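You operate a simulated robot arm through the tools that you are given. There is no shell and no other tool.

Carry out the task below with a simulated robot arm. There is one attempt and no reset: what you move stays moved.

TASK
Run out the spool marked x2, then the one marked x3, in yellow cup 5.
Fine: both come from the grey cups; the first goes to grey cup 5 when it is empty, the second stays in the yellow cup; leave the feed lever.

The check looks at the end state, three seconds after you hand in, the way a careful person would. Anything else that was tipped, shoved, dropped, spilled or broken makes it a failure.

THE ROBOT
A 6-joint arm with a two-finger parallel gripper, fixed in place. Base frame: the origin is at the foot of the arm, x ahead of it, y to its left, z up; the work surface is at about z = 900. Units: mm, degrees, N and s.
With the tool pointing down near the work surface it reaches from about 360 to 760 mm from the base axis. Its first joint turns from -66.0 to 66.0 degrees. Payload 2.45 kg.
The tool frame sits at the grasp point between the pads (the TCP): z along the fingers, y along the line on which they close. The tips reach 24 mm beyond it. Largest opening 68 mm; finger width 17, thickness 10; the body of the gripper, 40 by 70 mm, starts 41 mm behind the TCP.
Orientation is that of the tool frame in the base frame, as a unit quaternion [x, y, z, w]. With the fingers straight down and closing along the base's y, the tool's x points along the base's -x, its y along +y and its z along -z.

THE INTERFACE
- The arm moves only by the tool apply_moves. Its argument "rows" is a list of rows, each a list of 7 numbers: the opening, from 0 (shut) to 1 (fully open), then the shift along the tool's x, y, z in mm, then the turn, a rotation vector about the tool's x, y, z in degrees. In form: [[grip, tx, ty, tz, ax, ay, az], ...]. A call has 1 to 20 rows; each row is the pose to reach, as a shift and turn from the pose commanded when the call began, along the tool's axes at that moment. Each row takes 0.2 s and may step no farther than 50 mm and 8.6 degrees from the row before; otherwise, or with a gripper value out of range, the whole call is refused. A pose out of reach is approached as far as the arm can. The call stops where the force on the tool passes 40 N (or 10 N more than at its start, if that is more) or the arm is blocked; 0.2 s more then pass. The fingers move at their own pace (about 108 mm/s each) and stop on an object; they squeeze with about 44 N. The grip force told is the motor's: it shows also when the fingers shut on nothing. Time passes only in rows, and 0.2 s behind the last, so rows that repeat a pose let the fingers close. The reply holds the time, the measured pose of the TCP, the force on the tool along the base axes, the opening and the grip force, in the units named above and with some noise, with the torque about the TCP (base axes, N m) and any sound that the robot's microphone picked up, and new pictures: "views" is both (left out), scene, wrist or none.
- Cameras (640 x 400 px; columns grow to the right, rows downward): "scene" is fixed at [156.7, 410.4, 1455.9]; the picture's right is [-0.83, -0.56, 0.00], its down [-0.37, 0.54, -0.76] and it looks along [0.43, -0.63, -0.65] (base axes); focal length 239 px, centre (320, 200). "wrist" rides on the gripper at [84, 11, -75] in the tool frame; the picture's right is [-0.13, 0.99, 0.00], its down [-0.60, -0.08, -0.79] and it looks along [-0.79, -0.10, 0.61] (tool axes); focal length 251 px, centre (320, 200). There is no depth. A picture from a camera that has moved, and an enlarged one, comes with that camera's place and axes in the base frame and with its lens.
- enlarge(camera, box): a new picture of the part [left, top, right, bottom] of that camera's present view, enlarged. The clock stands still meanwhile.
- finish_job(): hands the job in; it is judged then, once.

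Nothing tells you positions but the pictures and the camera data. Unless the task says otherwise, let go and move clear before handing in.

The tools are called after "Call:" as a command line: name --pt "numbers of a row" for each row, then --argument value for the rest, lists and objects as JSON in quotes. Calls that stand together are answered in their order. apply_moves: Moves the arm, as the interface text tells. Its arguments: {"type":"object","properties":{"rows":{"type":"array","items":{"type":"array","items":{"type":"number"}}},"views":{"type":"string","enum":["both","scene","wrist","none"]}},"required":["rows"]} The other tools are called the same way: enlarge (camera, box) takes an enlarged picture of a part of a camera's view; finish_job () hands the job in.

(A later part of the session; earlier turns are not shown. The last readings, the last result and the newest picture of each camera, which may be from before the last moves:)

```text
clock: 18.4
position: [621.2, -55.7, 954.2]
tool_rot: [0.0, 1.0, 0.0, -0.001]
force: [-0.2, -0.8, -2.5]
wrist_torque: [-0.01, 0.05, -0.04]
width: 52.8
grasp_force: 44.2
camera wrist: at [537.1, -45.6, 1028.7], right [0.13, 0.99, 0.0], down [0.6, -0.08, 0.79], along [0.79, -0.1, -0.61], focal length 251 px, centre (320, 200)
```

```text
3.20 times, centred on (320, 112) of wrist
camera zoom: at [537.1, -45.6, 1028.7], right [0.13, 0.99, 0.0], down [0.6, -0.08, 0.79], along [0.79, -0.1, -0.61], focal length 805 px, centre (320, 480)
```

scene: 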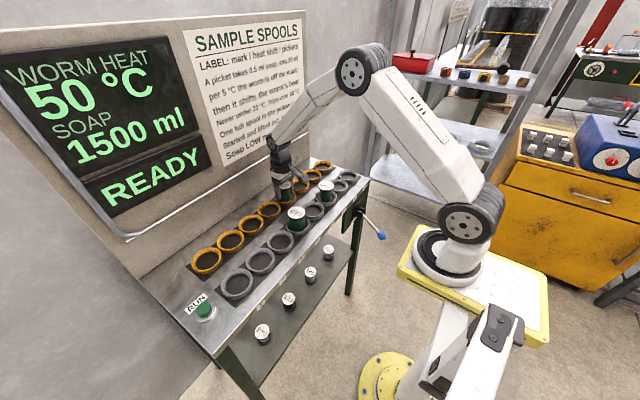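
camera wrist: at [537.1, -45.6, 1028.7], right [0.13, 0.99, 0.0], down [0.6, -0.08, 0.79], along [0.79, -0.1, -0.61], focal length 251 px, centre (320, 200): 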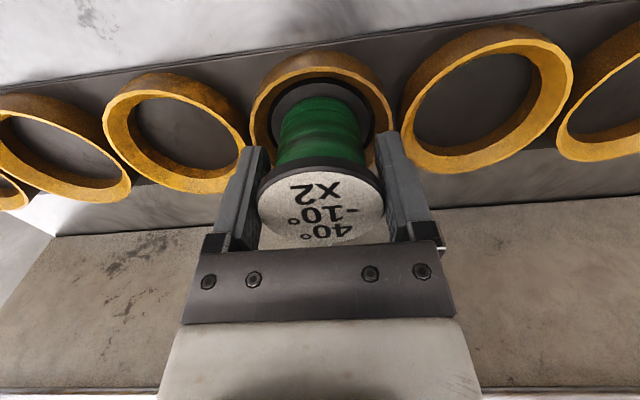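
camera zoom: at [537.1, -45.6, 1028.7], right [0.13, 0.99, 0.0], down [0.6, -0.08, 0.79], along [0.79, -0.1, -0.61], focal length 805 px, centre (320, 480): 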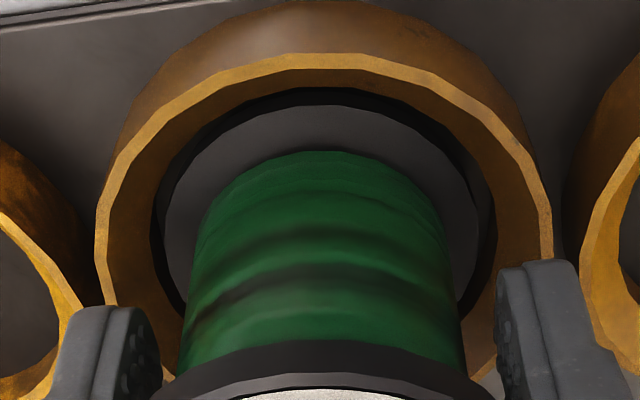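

The display now reads READY and the spool is inside cup 5, still carried by the gripper. I'll lower the last few mm until it rests, then open.

Call:
apply_moves --pt "0 0 0 1.5 0 0 0" --pt "0 0 0 3 0 0 0" --pt "0 0 0 4 0 0 0" --pt "0 0 0 4 0 0 0" --views "wrist"

```text
clock: 19.4
position: [623.0, -55.8, 950.5]
tool_rot: [0.0, 1.0, 0.001, 0.001]
force: [-3.2, 2.1, 8.3]
wrist_torque: [0.12, 0.28, -0.03]
width: 53.2
grasp_force: 44.4
camera wrist: at [537.4, -45.7, 1025.0], right [0.13, 0.99, 0.0], down [0.6, -0.08, 0.79], along [0.79, -0.1, -0.61], focal length 251 px, centre (320, 200)
```

wrist: 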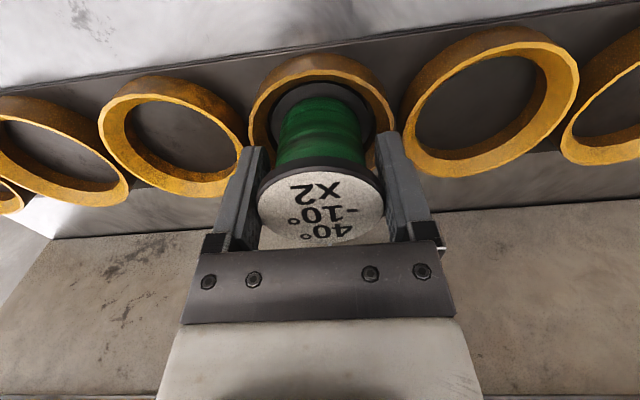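

It has touched down (8 N up). I'll open fully in place and then rise clear.

Call:
apply_moves --pt "0.9 0 0 -1 0 0 0" --pt "1 0 0 -2 0 0 0" --pt "1 0 0 -2 0 0 0" --pt "1 0 0 -10 0 0 0" --pt "1 0 0 -30 0 0 0" --pt "1 0 0 -60 0 0 0" --pt "1 0 0 -60 0 0 0"

Call:
enlarge --camera "wrist" --box '[220, 20, 420, 145]'

Call:
enlarge --camera "scene" --box '[250, 170, 310, 218]'

```text
clock: 21.0
position: [620.8, -54.9, 1011.0]
tool_rot: [0.0, 1.0, 0.0, 0.0]
force: [0.5, -0.3, 0.1]
wrist_torque: [0.02, 0.02, -0.02]
width: 67.9
grasp_force: 0.1
camera wrist: at [535.8, -44.7, 1085.7], right [0.13, 0.99, 0.0], down [0.6, -0.08, 0.79], along [0.79, -0.1, -0.61], focal length 251 px, centre (320, 200)
```

scene: 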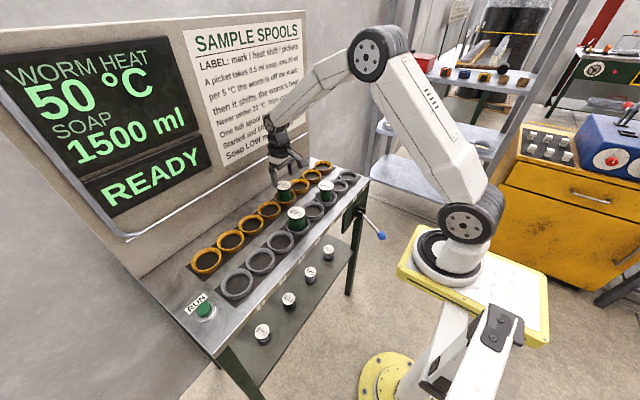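
wrist: 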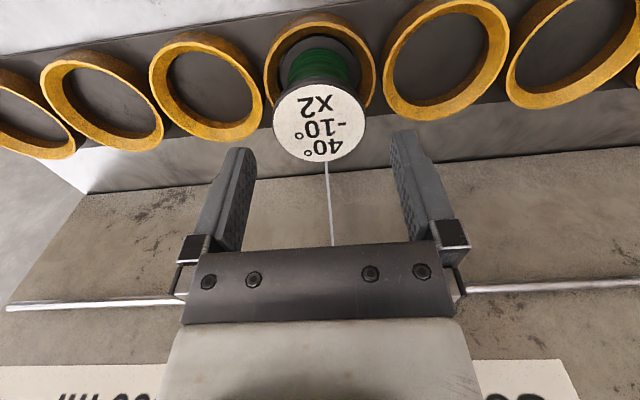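

```text
3.20 times, centred on (320, 82) of wrist
camera zoom: at [535.8, -44.7, 1085.7], right [0.13, 0.99, 0.0], down [0.6, -0.08, 0.79], along [0.79, -0.1, -0.61], focal length 805 px, centre (320, 576)
```

zoom: 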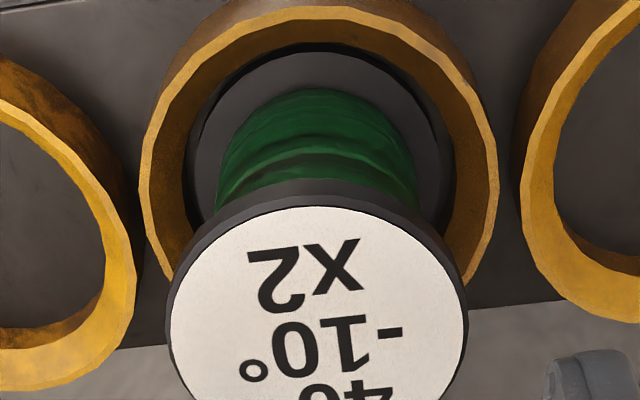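

```text
8.33 times, centred on (280, 194) of scene
camera zoom: at [156.7, 410.4, 1455.9], right [-0.83, -0.56, 0.0], down [-0.37, 0.54, -0.76], along [0.43, -0.63, -0.65], focal length 1990 px, centre (653, 250)
```

zoom: 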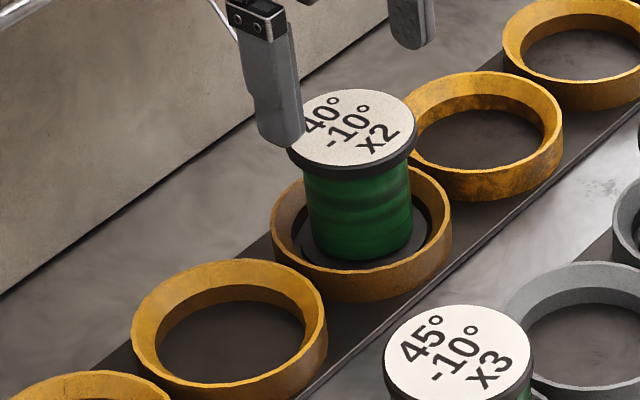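

The x2 spool stands upright in yellow cup 5 and the display says READY. Next I'll lift, travel to above the RUN button near (514,346), and look at it.

Call:
apply_moves --pt "1 0 0 -35 0 0 0" --pt "1 6 20 -65 0 0 0" --pt "1 18 60 -70 0 0 0" --pt "1 30 103 -70 0 0 0" --pt "1 42 146 -70 0 0 0" --pt "0.5 54 189 -70 0 0 0" --pt "0 66 232 -70 0 0 0" --pt "0 79 275 -70 0 0 0" --pt "0 92 318 -66 0 0 0" --pt "0 105 361 -58 0 0 0" --pt "0 117.5 401.3 -50 0 0 0" --pt "0 117.5 401.3 -50 0 0 0"

Call:
enlarge --camera "wrist" --box '[200, 0, 440, 150]'

Call:
enlarge --camera "scene" --box '[160, 250, 260, 330]'

```text
clock: 23.6
position: [504.5, 346.9, 1059.9]
tool_rot: [0.0, 1.0, 0.0, 0.0]
force: [0.3, 0.3, -0.5]
wrist_torque: [0.01, 0.01, 0.0]
width: 0.2
grasp_force: 23.4
camera wrist: at [419.6, 356.0, 1135.0], right [0.13, 0.99, 0.0], down [0.6, -0.08, 0.79], along [0.79, -0.1, -0.61], focal length 251 px, centre (320, 200)
```

scene: 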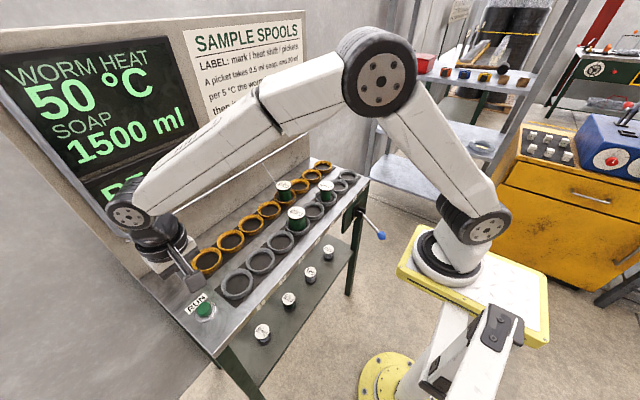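
wrist: 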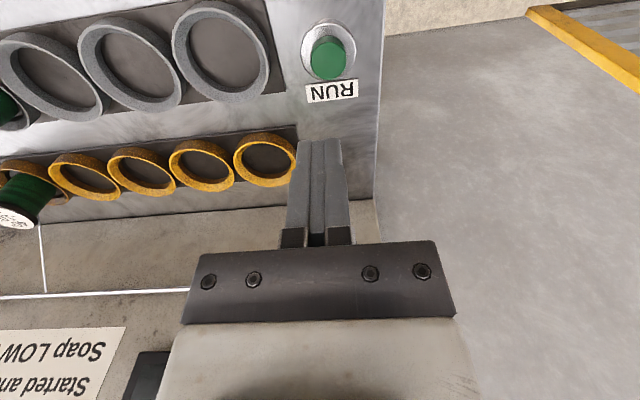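

```text
2.67 times, centred on (320, 75) of wrist
camera zoom: at [419.6, 356.0, 1135.0], right [0.13, 0.99, 0.0], down [0.6, -0.08, 0.79], along [0.79, -0.1, -0.61], focal length 670 px, centre (320, 533)
```

zoom: 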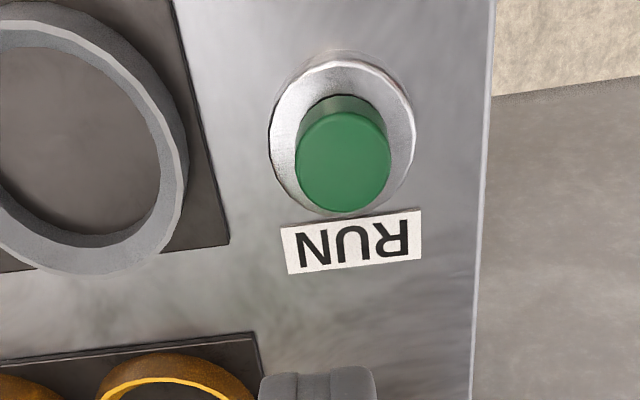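

```text
5.00 times, centred on (210, 290) of scene
camera zoom: at [156.7, 410.5, 1455.9], right [-0.83, -0.56, 0.0], down [-0.37, 0.54, -0.76], along [0.43, -0.63, -0.65], focal length 1194 px, centre (870, -250)
```

zoom: 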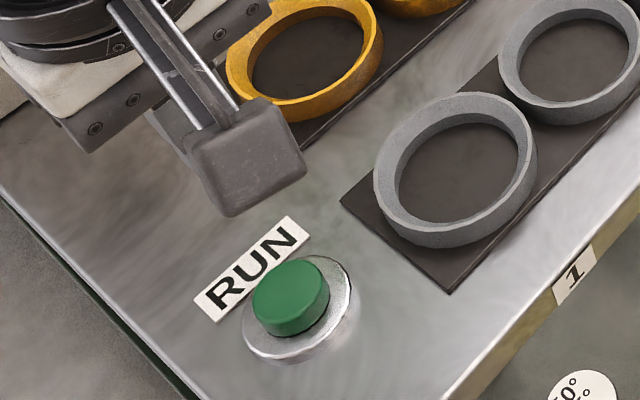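

The green button's top centre comes out at about (513.5,351,919). I'll come down over it with closed fingers to about 16 mm above and check.

Call:
apply_moves --pt "0 -4 2.5 40 0 0 0" --pt "0 -8.5 5 75 0 0 0" --pt "0 -8.5 5 95 0 0 0" --pt "0 -8.5 5 100 0 0 0" --pt "0 -8.5 5 100 0 0 0"

Call:
enlarge --camera "wrist" --box '[220, 30, 420, 155]'

Call:
enlarge --camera "scene" --box '[160, 260, 260, 340]'

```text
clock: 24.8
position: [513.4, 352.2, 960.2]
tool_rot: [0.0, 1.0, 0.0, 0.0]
force: [-0.5, 0.0, 0.4]
wrist_torque: [0.02, -0.02, -0.01]
width: 0.2
grasp_force: 23.7
camera wrist: at [428.9, 361.1, 1035.0], right [0.13, 0.99, 0.0], down [0.6, -0.08, 0.79], along [0.79, -0.1, -0.61], focal length 251 px, centre (320, 200)
```

scene: 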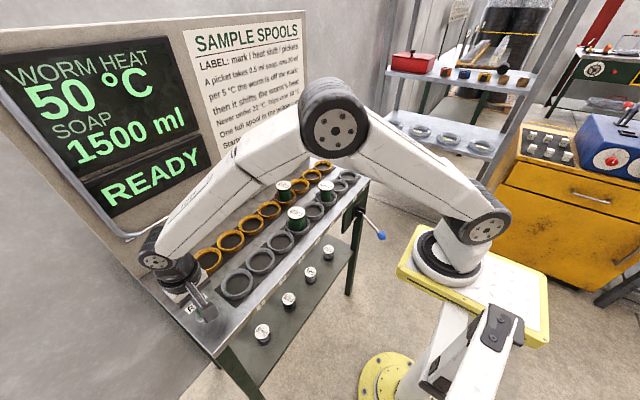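
wrist: 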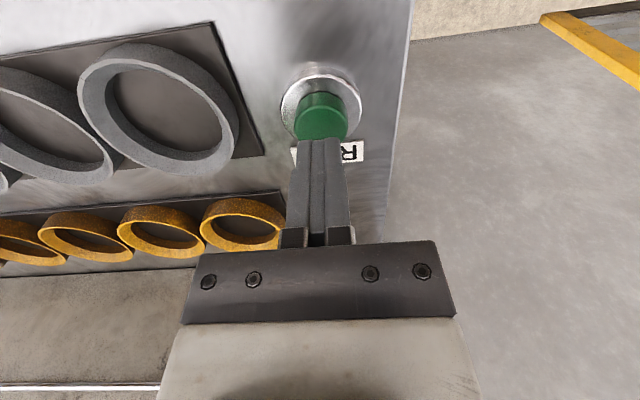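

```text
3.20 times, centred on (320, 92) of wrist
camera zoom: at [428.9, 361.1, 1035.0], right [0.13, 0.99, 0.0], down [0.6, -0.08, 0.79], along [0.79, -0.1, -0.61], focal length 805 px, centre (320, 544)
```

zoom: 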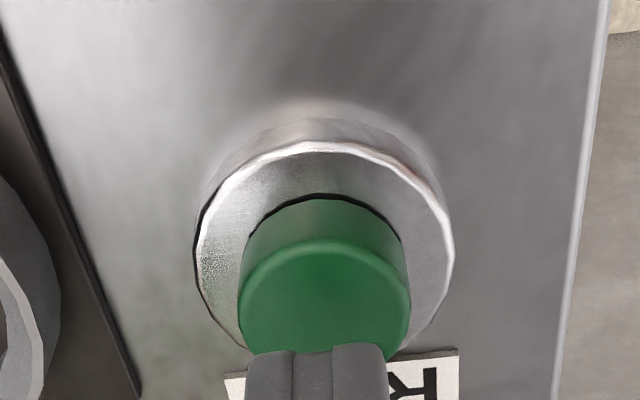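

```text
5.00 times, centred on (210, 300) of scene
camera zoom: at [156.7, 410.4, 1455.9], right [-0.83, -0.56, 0.0], down [-0.37, 0.54, -0.76], along [0.43, -0.63, -0.65], focal length 1194 px, centre (870, -300)
```

zoom: 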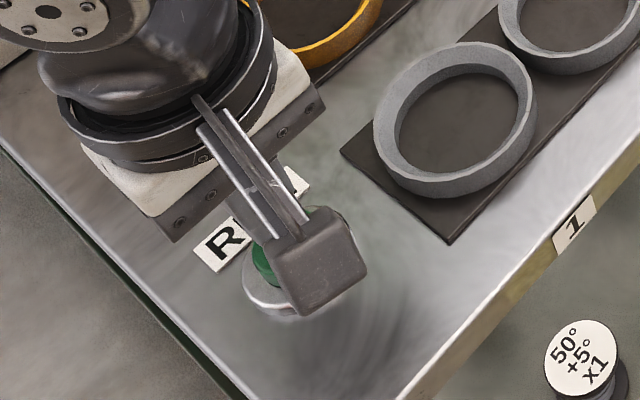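

The fingers are over the button's centre. I'll press down slowly in small steps.

Call:
apply_moves --pt "0 0 0 8 0 0 0" --pt "0 0 0 14 0 0 0" --pt "0 0 0 17 0 0 0" --pt "0 0 0 19 0 0 0" --pt "0 0 0 21 0 0 0"

```text
clock: 26.0
position: [512.8, 351.3, 940.2]
tool_rot: [0.0, 1.0, 0.001, 0.002]
force: [2.0, 0.6, 9.4]
wrist_torque: [0.05, -0.04, 0.0]
width: 0.1
grasp_force: 23.5
heard: click
camera wrist: at [428.3, 360.9, 1015.0], right [0.13, 0.99, 0.0], down [0.6, -0.08, 0.79], along [0.79, -0.1, -0.61], focal length 251 px, centre (320, 200)
```

scene: 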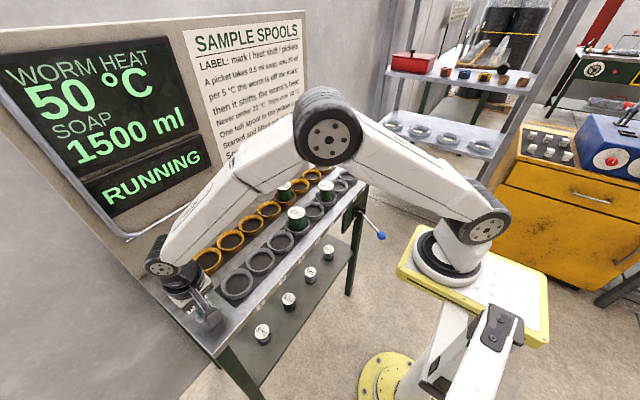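
wrist: 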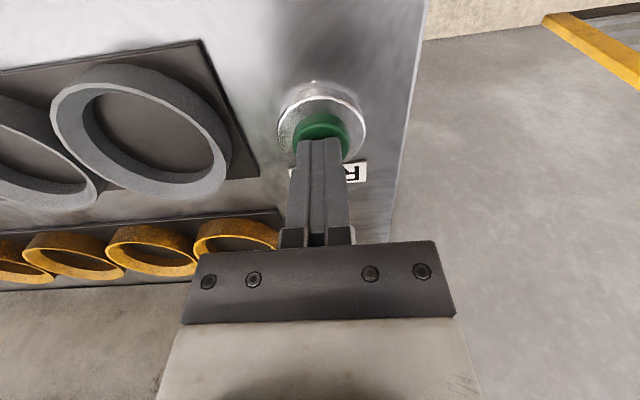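

A click, and the display reads RUNNING. I'll lift off the button and wait while watching the display.

Call:
apply_moves --pt "0 0 0 -5 0 0 0" --pt "0 0 0 -30 0 0 0" --pt "0 0 0 -60 0 0 0" --pt "0 0 0 -60 0 0 0" --pt "0 0 0 -60 0 0 0" --views "scene"

```text
clock: 27.2
position: [512.4, 352.2, 998.7]
tool_rot: [0.0, 1.0, 0.0, 0.0]
force: [-0.4, 0.3, 0.0]
wrist_torque: [-0.04, 0.01, -0.01]
width: 0.1
grasp_force: 24.2
```

scene: 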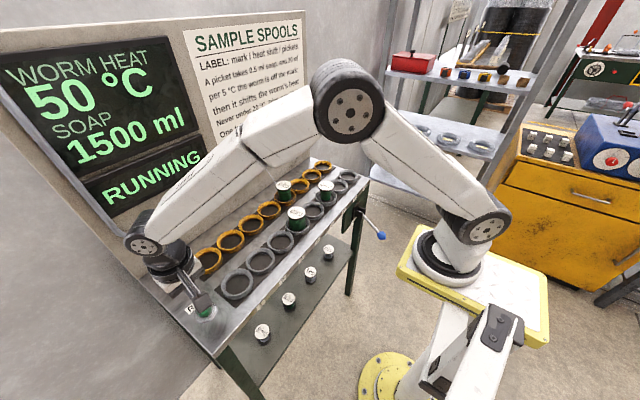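

It's running. I'll wait a little and watch the readings.

Call:
apply_moves --pt "0 0 0 -30 0 0 0" --pt "0 0 0 -60 0 0 0" --pt "0 0 0 -60 0 0 0" --pt "0 0 0 -60 0 0 0" --pt "0 0 0 -60 0 0 0" --pt "0 0 0 -60 0 0 0" --pt "0 0 0 -60 0 0 0" --pt "0 0 0 -60 0 0 0" --pt "0 0 0 -60 0 0 0" --pt "0 0 0 -60 0 0 0" --views "scene"

Call:
enlarge --camera "scene" --box '[250, 160, 330, 224]'

```text
clock: 29.4
position: [513.6, 351.0, 1058.3]
tool_rot: [0.0, 1.0, -0.001, -0.001]
force: [0.1, -0.2, -0.8]
wrist_torque: [0.0, -0.01, -0.01]
width: 0.0
grasp_force: 23.6
```

scene: 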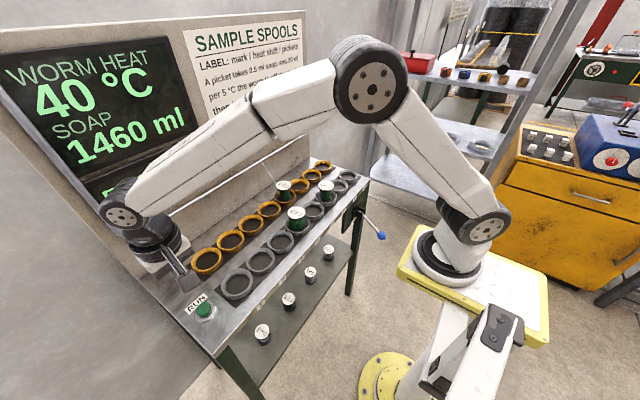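

```text
6.25 times, centred on (290, 192) of scene
camera zoom: at [156.7, 410.4, 1455.9], right [-0.83, -0.56, 0.0], down [-0.37, 0.54, -0.76], along [0.43, -0.63, -0.65], focal length 1493 px, centre (508, 250)
```

zoom: 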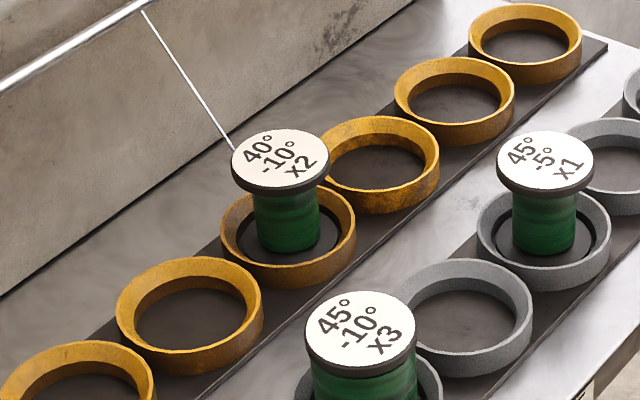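

One picket is done (40 °C, 1460 ml), but the arm hides the status line. I'll shift so the display is visible.

Call:
apply_moves --pt "0 0 0 30 0 0 0" --pt "0 0 0 60 0 0 0" --pt "0 0 0 60 0 0 0" --views "scene"

Call:
enlarge --camera "scene" --box '[250, 160, 330, 224]'

```text
clock: 30.2
position: [513.3, 350.6, 996.7]
tool_rot: [0.0, 1.0, -0.001, 0.0]
force: [0.6, -1.2, 0.1]
wrist_torque: [0.0, -0.02, 0.01]
width: 0.0
grasp_force: 24.1
```

scene: 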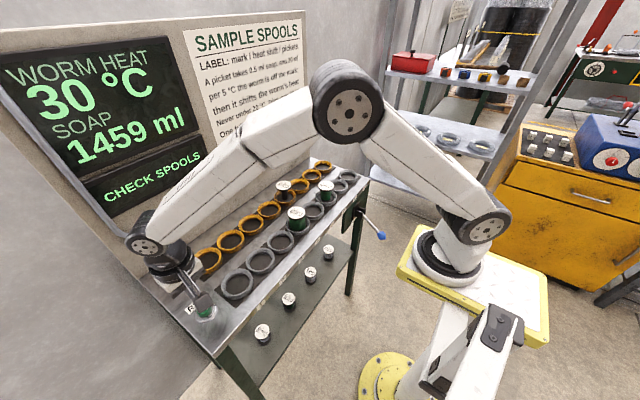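

```text
6.25 times, centred on (290, 192) of scene
camera zoom: at [156.7, 410.4, 1455.9], right [-0.83, -0.56, 0.0], down [-0.37, 0.54, -0.76], along [0.43, -0.63, -0.65], focal length 1493 px, centre (508, 250)
```

zoom: 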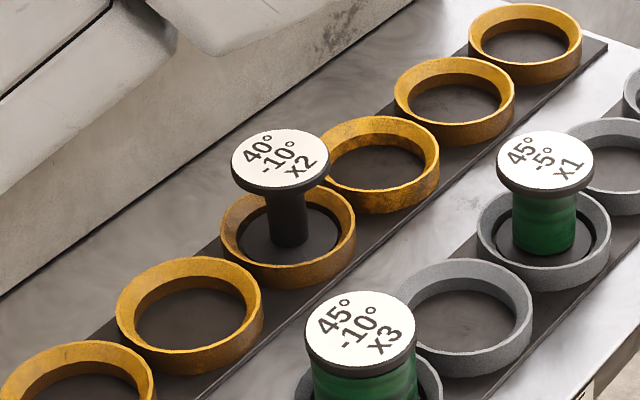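

The x2 spool has run out: 30 °C, 1459 ml, the core is bare and the display says CHECK SPOOLS. I'll go back over yellow cup 5 with the fingers opening, to fetch the empty spool.

Call:
apply_moves --pt "0 0 0 -40 0 0 0" --pt "0 0 -8 -75 0 0 0" --pt "0 -10 -46 -80 0 0 0" --pt "0 -22 -89 -80 0 0 0" --pt "0 -34 -132 -80 0 0 0" --pt "0 -46 -175 -80 0 0 0" --pt "0.5 -58 -218 -80 0 0 0" --pt "1 -70 -261 -80 0 0 0" --pt "1 -82 -304 -80 0 0 0" --pt "1 -94 -347 -74 0 0 0" --pt "1 -105 -386 -60 0 0 0" --pt "1 -109 -405.5 -40 0 0 0" --pt "1 -109 -406.3 -20 0 0 0" --pt "1 -109 -406.3 -11 0 0 0" --pt "1 -109 -406.3 -11 0 0 0"

Call:
enlarge --camera "wrist" --box '[220, 20, 420, 145]'

Call:
enlarge --camera "scene" --box '[250, 160, 330, 224]'

```text
clock: 33.4
position: [621.5, -54.1, 1010.6]
tool_rot: [0.0, 1.0, 0.0, 0.0]
force: [0.1, -0.4, -0.1]
wrist_torque: [-0.01, 0.0, -0.01]
width: 67.9
grasp_force: 0.0
camera wrist: at [537.3, -45.7, 1085.8], right [0.13, 0.99, 0.0], down [0.6, -0.08, 0.79], along [0.79, -0.1, -0.61], focal length 251 px, centre (320, 200)
```

scene: 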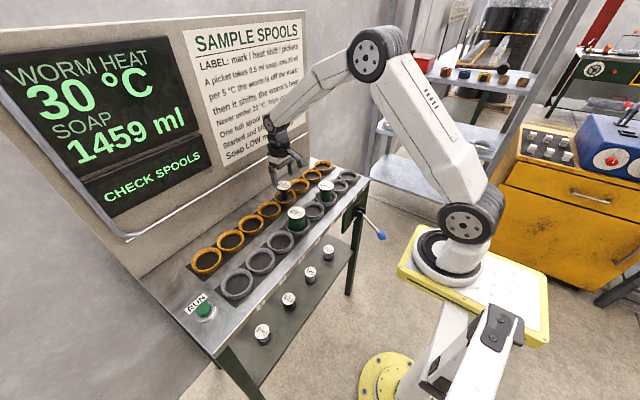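
wrist: 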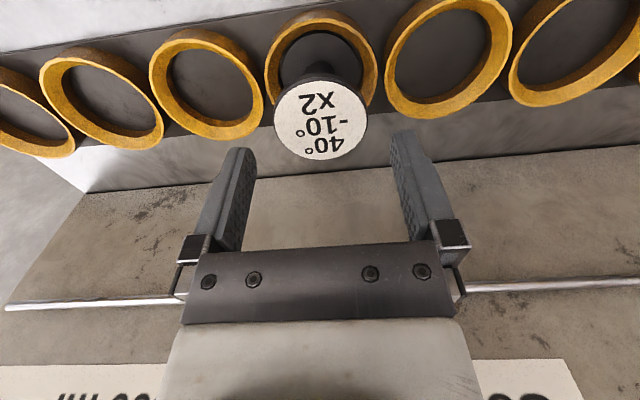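

```text
3.20 times, centred on (320, 82) of wrist
camera zoom: at [537.3, -45.7, 1085.8], right [0.13, 0.99, 0.0], down [0.6, -0.08, 0.79], along [0.79, -0.1, -0.61], focal length 805 px, centre (320, 576)
```

zoom: 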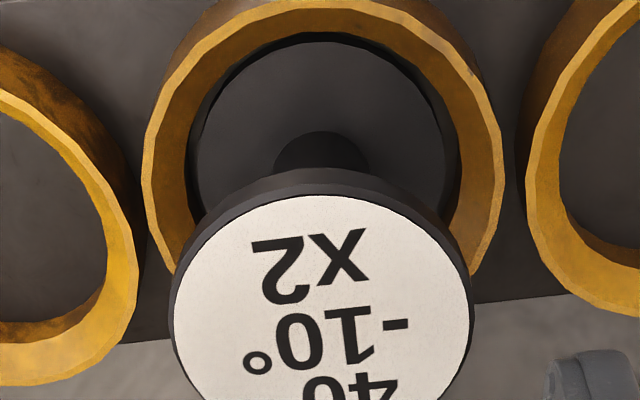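

```text
6.25 times, centred on (290, 192) of scene
camera zoom: at [156.7, 410.4, 1455.9], right [-0.83, -0.56, 0.0], down [-0.37, 0.54, -0.76], along [0.43, -0.63, -0.65], focal length 1493 px, centre (508, 250)
```

zoom: 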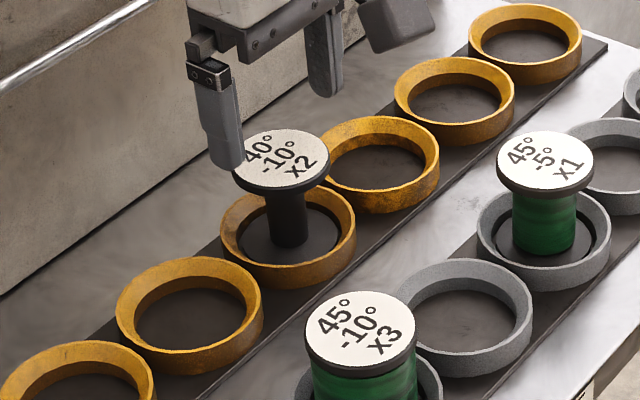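

The empty spool is where I left it, nearly under the gripper (x about 1.5 mm less). I'll descend to TCP z≈950, close fully, and lift a few mm to test.

Call:
apply_moves --pt "1 1.5 0 15 0 0 0" --pt "1 1.5 0 32 0 0 0" --pt "1 1.5 0 46 0 0 0" --pt "1 1.5 0 56 0 0 0" --pt "1 1.5 0 60 0 0 0" --pt "1 1.5 0 60 0 0 0" --pt "0 1.5 0 60 0 0 0" --pt "0 1.5 0 60 0 0 0" --pt "0 1.5 0 60 0 0 0" --pt "0 1.5 0 60 0 0 0" --pt "0 1.5 0 59 0 0 0" --pt "0 1.5 0 57 0 0 0" --pt "0 1.5 0 55 0 0 0" --views "wrist"

Call:
enlarge --camera "wrist" --box '[220, 50, 420, 250]'

```text
clock: 36.2
position: [619.7, -55.1, 954.2]
tool_rot: [0.0, 1.0, 0.0, 0.001]
force: [-0.6, -0.5, -2.2]
wrist_torque: [-0.02, 0.02, 0.01]
width: 53.4
grasp_force: 44.2
camera wrist: at [535.3, -45.8, 1029.7], right [0.13, 0.99, 0.0], down [0.6, -0.08, 0.79], along [0.79, -0.1, -0.61], focal length 251 px, centre (320, 200)
```

wrist: 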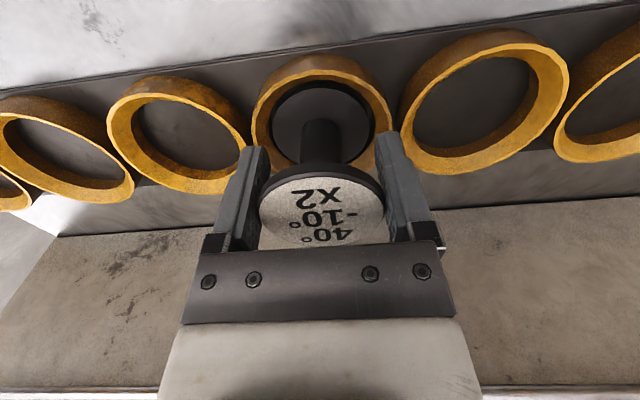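

```text
2.00 times, centred on (320, 150) of wrist
camera zoom: at [535.3, -45.8, 1029.7], right [0.13, 0.99, 0.0], down [0.6, -0.08, 0.79], along [0.79, -0.1, -0.61], focal length 503 px, centre (320, 300)
```

zoom: 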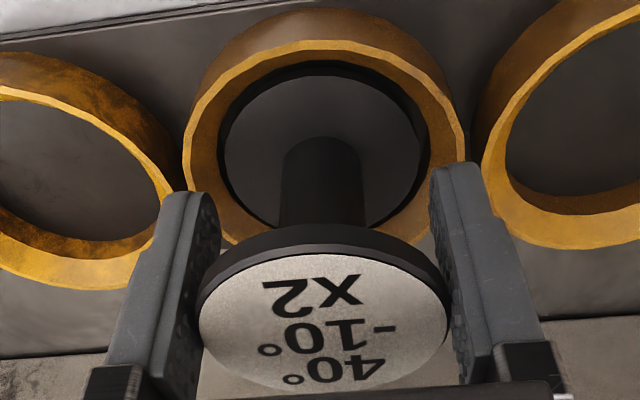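

The empty spool is lifting with the gripper. I'll raise it to z≈1060 and carry it back over grey cup 5 (about (503,-55)).

Call:
apply_moves --pt "0 0 0 -5 0 0 0" --pt "0 0 0 -12 0 0 0" --pt "0 0 0 -22 0 0 0" --pt "0 0 0 -38 0 0 0" --pt "0 0 0 -58 0 0 0" --pt "0 0 0 -80 0 0 0" --pt "0 4 0 -98 0 0 0" --pt "0 18 0 -105 0 0 0" --pt "0 40 0 -105 0 0 0" --pt "0 65 0 -105 0 0 0" --pt "0 90 0 -105 0 0 0" --pt "0 108 0 -105 0 0 0" --pt "0 116 0 -100 0 0 0" --pt "0 118 0 -85 0 0 0" --pt "0 118 0 -65 0 0 0" --pt "0 118 0 -50 0 0 0" --pt "0 118 0 -45 0 0 0" --pt "0 118 0 -45 0 0 0"

Call:
enlarge --camera "wrist" --box '[220, 20, 420, 145]'

Call:
enlarge --camera "scene" --box '[270, 170, 350, 234]'

```text
clock: 40.0
position: [504.2, -56.0, 999.5]
tool_rot: [0.0, 1.0, 0.0, 0.0]
force: [-0.2, -0.4, -1.8]
wrist_torque: [-0.04, 0.0, -0.04]
width: 53.0
grasp_force: 43.9
camera wrist: at [418.4, -45.6, 1074.1], right [0.13, 0.99, 0.0], down [0.6, -0.08, 0.79], along [0.79, -0.1, -0.61], focal length 251 px, centre (320, 200)
```

scene: 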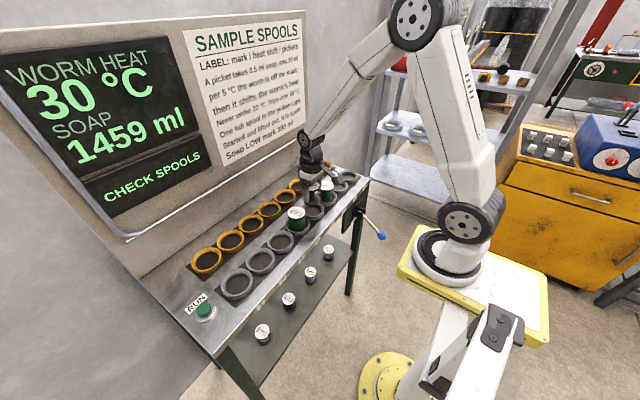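
wrist: 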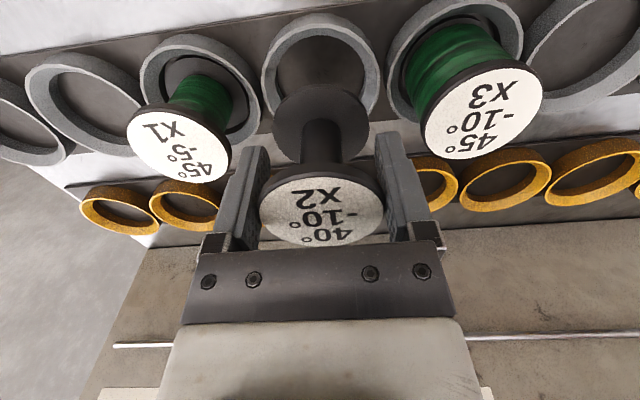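

```text
3.20 times, centred on (320, 82) of wrist
camera zoom: at [418.4, -45.6, 1074.1], right [0.13, 0.99, 0.0], down [0.6, -0.08, 0.79], along [0.79, -0.1, -0.61], focal length 805 px, centre (320, 576)
```

zoom: 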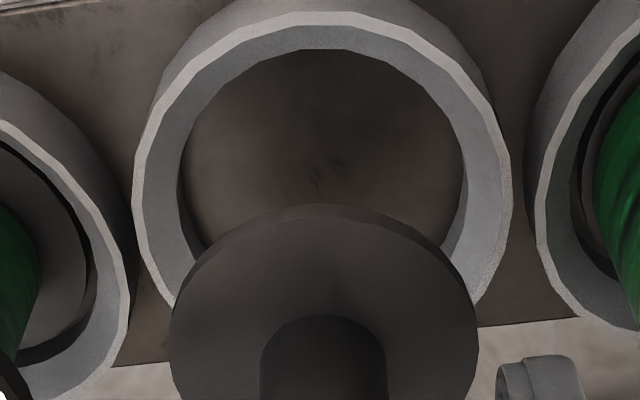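

```text
6.25 times, centred on (310, 202) of scene
camera zoom: at [156.7, 410.4, 1455.9], right [-0.83, -0.56, 0.0], down [-0.37, 0.54, -0.76], along [0.43, -0.63, -0.65], focal length 1493 px, centre (382, 188)
```

zoom: 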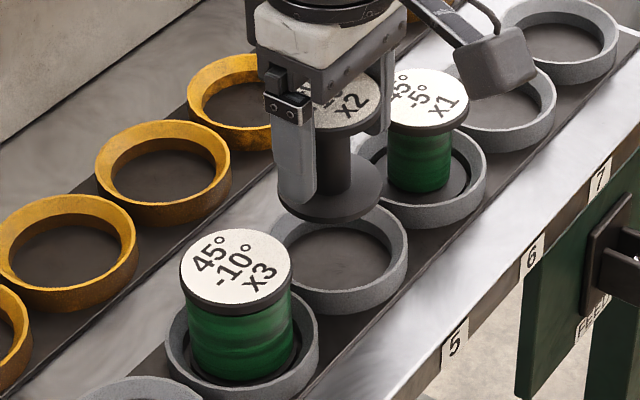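

The spool is lined up with grey cup 5 in y, and the scene view suggests the ring centre is a couple of mm towards the base. I'll shift -1.5 mm in x and lower to just above the rim to check.

Call:
apply_moves --pt "0 1 0 8 0 0 0" --pt "0 1.5 0 18 0 0 0" --pt "0 1.5 0 26 0 0 0" --pt "0 1.5 0 26 0 0 0"

Call:
enlarge --camera "wrist" --box '[220, 30, 420, 155]'

Call:
enlarge --camera "scene" --box '[280, 180, 350, 236]'

```text
clock: 41.0
position: [502.8, -55.7, 973.5]
tool_rot: [0.0, 1.0, 0.001, 0.0]
force: [0.2, -0.8, -1.5]
wrist_torque: [-0.01, 0.01, 0.0]
width: 53.2
grasp_force: 44.0
camera wrist: at [416.7, -45.6, 1048.5], right [0.13, 0.99, 0.0], down [0.6, -0.08, 0.79], along [0.79, -0.1, -0.61], focal length 251 px, centre (320, 200)
```

scene: 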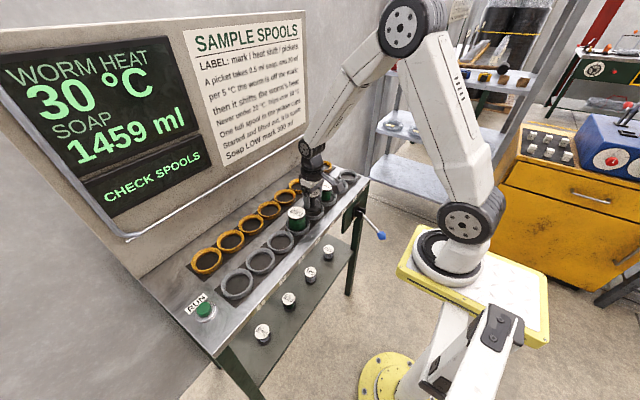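
wrist: 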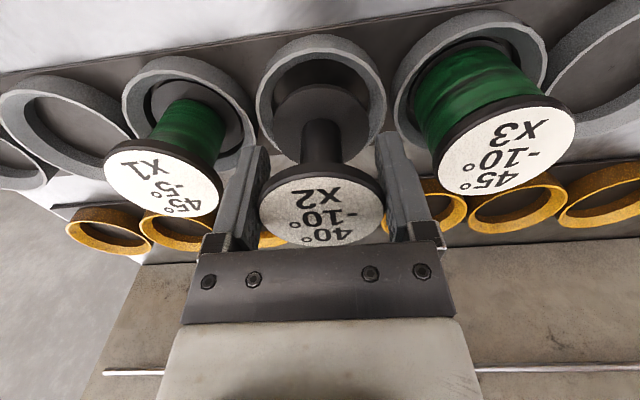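

```text
3.20 times, centred on (320, 92) of wrist
camera zoom: at [416.7, -45.6, 1048.5], right [0.13, 0.99, 0.0], down [0.6, -0.08, 0.79], along [0.79, -0.1, -0.61], focal length 805 px, centre (320, 544)
```

zoom: 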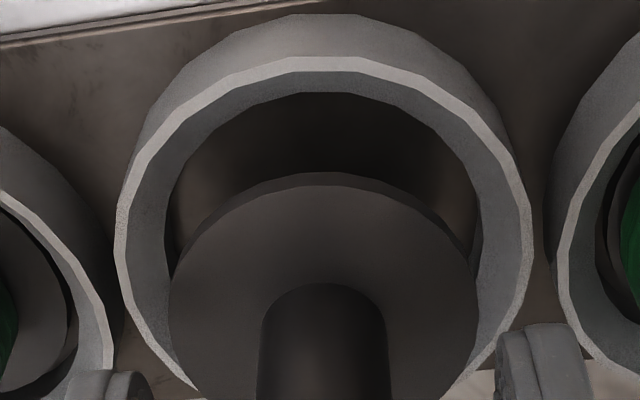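

```text
7.14 times, centred on (315, 208) of scene
camera zoom: at [156.7, 410.4, 1455.9], right [-0.83, -0.56, 0.0], down [-0.37, 0.54, -0.76], along [0.43, -0.63, -0.65], focal length 1706 px, centre (356, 143)
```

zoom: 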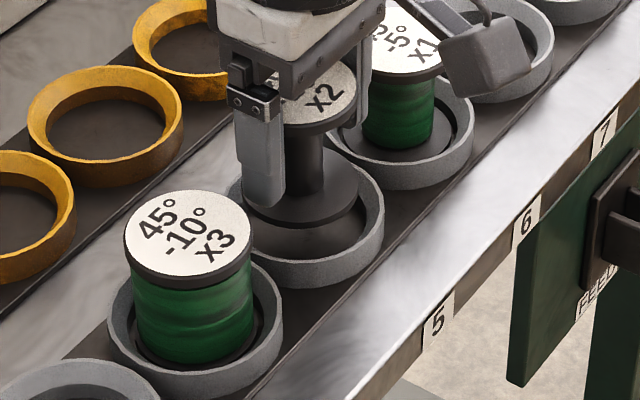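

Both views now agree that the spool sits about 3 mm too far in +x relative to the grey ring, so I'll correct by 3 mm and recheck before lowering.

Call:
apply_moves --pt "0 1.5 0.2 0 0 0 0" --pt "0 3 0.3 1 0 0 0" --pt "0 3 0.3 1 0 0 0"

Call:
enlarge --camera "wrist" --box '[220, 30, 420, 155]'

Call:
enlarge --camera "scene" --box '[285, 185, 345, 233]'

```text
clock: 41.8
position: [499.1, -54.5, 972.1]
tool_rot: [-0.001, 1.0, 0.0, 0.0]
force: [0.5, -1.0, -2.0]
wrist_torque: [0.02, 0.02, -0.01]
width: 53.2
grasp_force: 43.6
camera wrist: at [413.6, -45.1, 1047.4], right [0.13, 0.99, 0.0], down [0.6, -0.08, 0.79], along [0.79, -0.1, -0.61], focal length 251 px, centre (320, 200)
```

scene: 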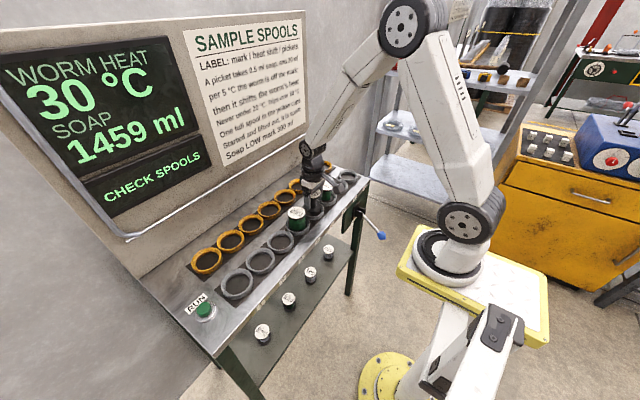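
wrist: 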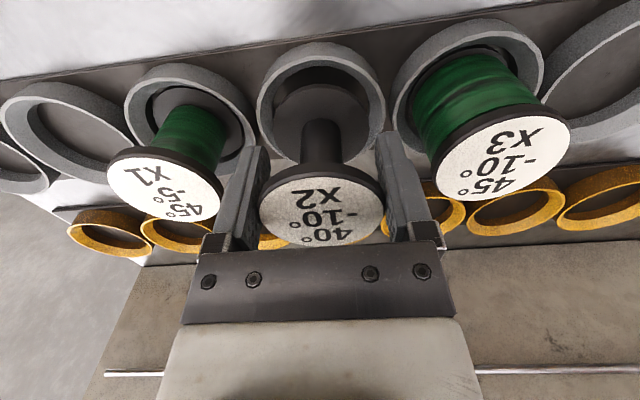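

```text
3.20 times, centred on (320, 92) of wrist
camera zoom: at [413.6, -45.1, 1047.4], right [0.13, 0.99, 0.0], down [0.6, -0.08, 0.79], along [0.79, -0.1, -0.61], focal length 805 px, centre (320, 544)
```

zoom: 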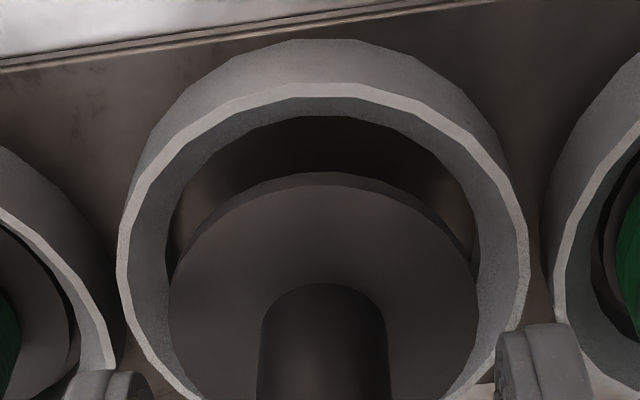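

```text
8.33 times, centred on (315, 209) of scene
camera zoom: at [156.7, 410.4, 1455.9], right [-0.83, -0.56, 0.0], down [-0.37, 0.54, -0.76], along [0.43, -0.63, -0.65], focal length 1990 px, centre (362, 125)
```

zoom: 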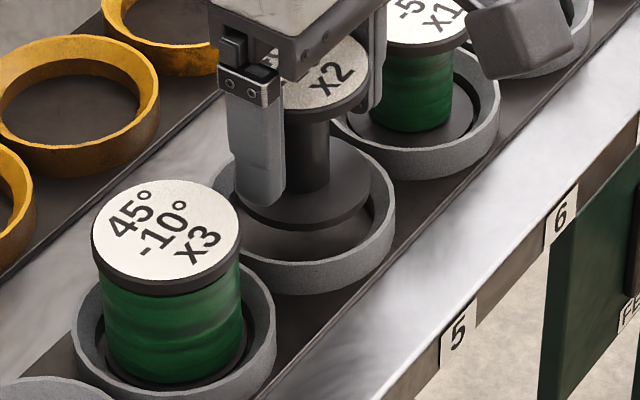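

It's centred now in both views. I'll lower slowly into grey cup 5 and stop just before touchdown to check the force.

Call:
apply_moves --pt "0 0 0 5 0 0 0" --pt "0 0 0 10 0 0 0" --pt "0 0 0 14 0 0 0" --pt "0 0 0 18 0 0 0" --pt "0 0 0 20 0 0 0" --pt "0 0 0 21.5 0 0 0" --pt "0 0 0 21.5 0 0 0"

Call:
enlarge --camera "scene" --box '[285, 185, 345, 233]'

Call:
enlarge --camera "wrist" --box '[220, 50, 420, 175]'

```text
clock: 43.4
position: [499.1, -54.8, 952.0]
tool_rot: [0.0, 1.0, 0.0, 0.0]
force: [-0.3, -0.6, -2.2]
wrist_torque: [0.01, -0.03, -0.01]
width: 53.0
grasp_force: 43.9
camera wrist: at [413.8, -45.4, 1026.4], right [0.13, 0.99, 0.0], down [0.6, -0.08, 0.79], along [0.79, -0.1, -0.61], focal length 251 px, centre (320, 200)
```

scene: 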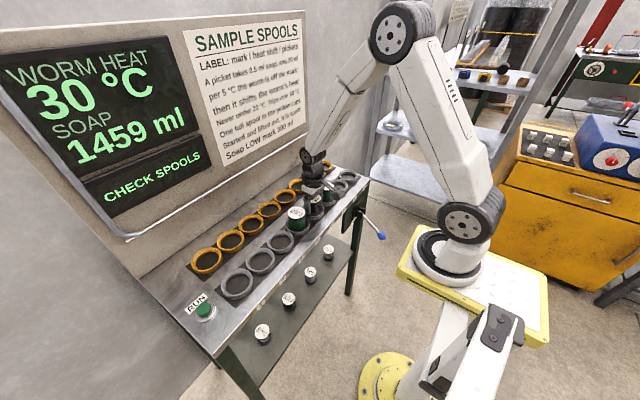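
wrist: 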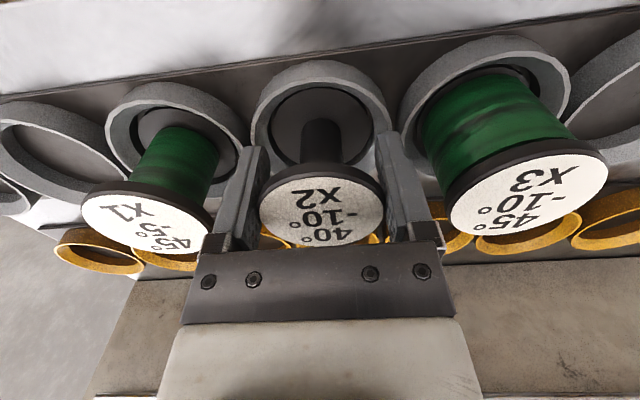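

```text
8.33 times, centred on (315, 209) of scene
camera zoom: at [156.7, 410.4, 1455.9], right [-0.83, -0.56, 0.0], down [-0.37, 0.54, -0.76], along [0.43, -0.63, -0.65], focal length 1990 px, centre (362, 125)
```

zoom: 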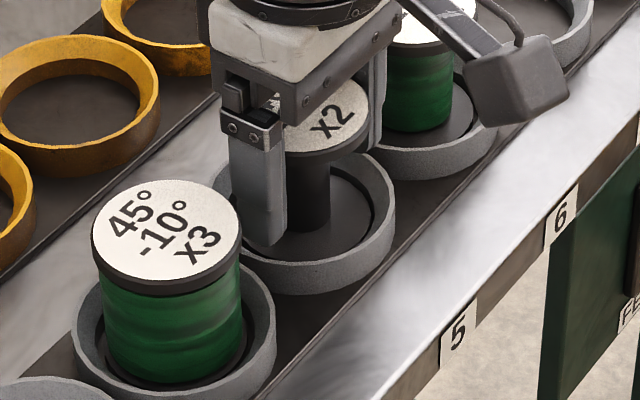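

```text
3.20 times, centred on (320, 112) of wrist
camera zoom: at [413.8, -45.4, 1026.4], right [0.13, 0.99, 0.0], down [0.6, -0.08, 0.79], along [0.79, -0.1, -0.61], focal length 805 px, centre (320, 480)
```

zoom: 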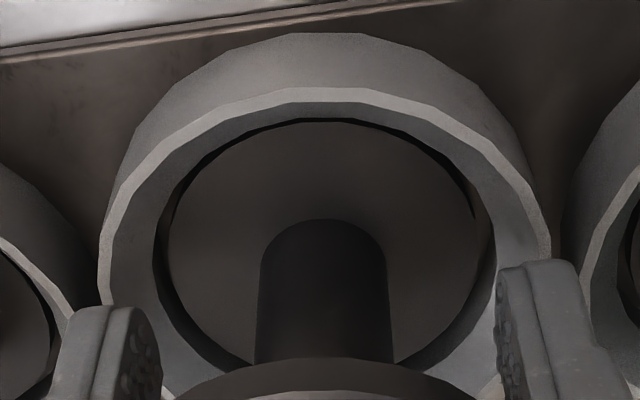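

The flange is inside the ring, with neighbours untouched. I'll lower the last ~2 mm, then open moderately (0.92) and rise straight up.

Call:
apply_moves --pt "0 0 0 1 0 0 0" --pt "0 0 0 2 0 0 0" --pt "0 0 0 2 0 0 0" --views "none"

```text
clock: 44.2
position: [498.7, -55.5, 949.6]
tool_rot: [0.0, 1.0, 0.0, 0.0]
force: [-5.4, 1.0, 13.8]
wrist_torque: [0.05, 0.23, 0.0]
width: 53.1
grasp_force: 43.9
```

It has touched down. I'm opening and rising.

Call:
apply_moves --pt "0 0 0 -0.8 0 0 0" --pt "0.85 0 0 -1 0 0 0" --pt "0.92 0 0 -1.5 0 0 0" --pt "0.92 0 0 -1.5 0 0 0" --pt "0.92 0 0 -8 0 0 0" --pt "0.92 0 0 -20 0 0 0" --pt "0.92 0 0 -40 0 0 0" --pt "1 0 0 -70 0 0 0" --pt "1 0 0 -100 0 0 0" --pt "1 0 0 -100 0 0 0"

Call:
enlarge --camera "scene" --box '[270, 170, 350, 234]'

Call:
enlarge --camera "wrist" --box '[180, 0, 500, 160]'

```text
clock: 46.4
position: [498.4, -54.8, 1048.9]
tool_rot: [0.0, 1.0, 0.0, -0.001]
force: [-0.3, 0.0, -0.4]
wrist_torque: [0.02, -0.02, 0.03]
width: 67.8
grasp_force: 0.1
camera wrist: at [413.6, -45.9, 1124.4], right [0.13, 0.99, 0.0], down [0.6, -0.08, 0.79], along [0.79, -0.1, -0.61], focal length 251 px, centre (320, 200)
```

scene: 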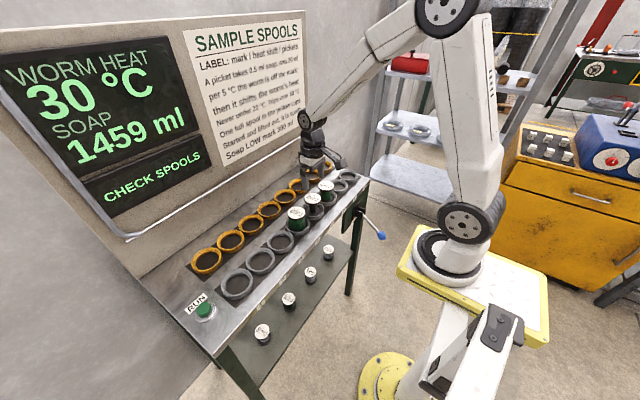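
wrist: 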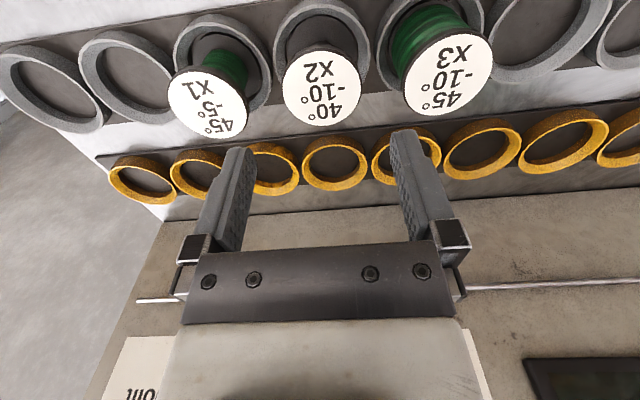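

```text
6.25 times, centred on (310, 202) of scene
camera zoom: at [156.7, 410.4, 1455.9], right [-0.83, -0.56, 0.0], down [-0.37, 0.54, -0.76], along [0.43, -0.63, -0.65], focal length 1493 px, centre (382, 188)
```

zoom: 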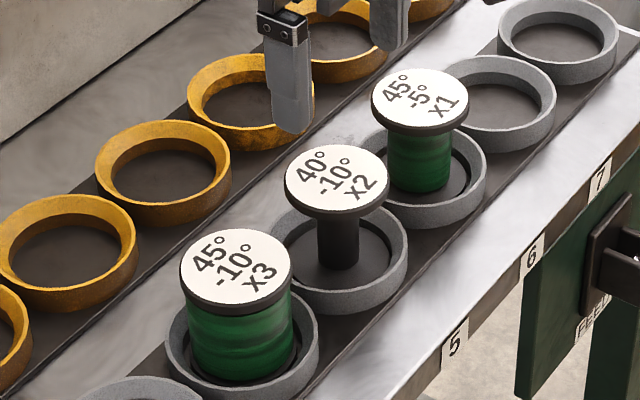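

```text
2.00 times, centred on (340, 80) of wrist
camera zoom: at [413.6, -45.9, 1124.4], right [0.13, 0.99, 0.0], down [0.6, -0.08, 0.79], along [0.79, -0.1, -0.61], focal length 503 px, centre (280, 440)
```

zoom: 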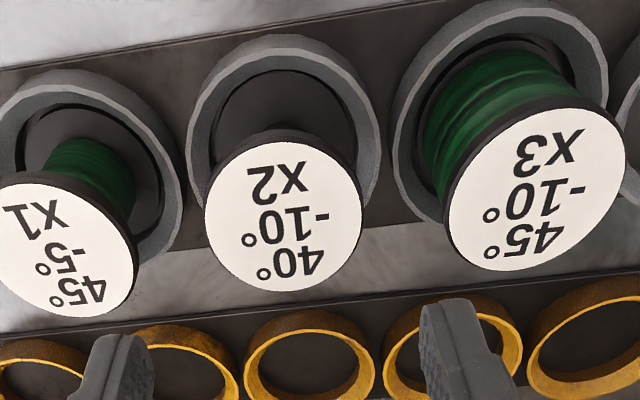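

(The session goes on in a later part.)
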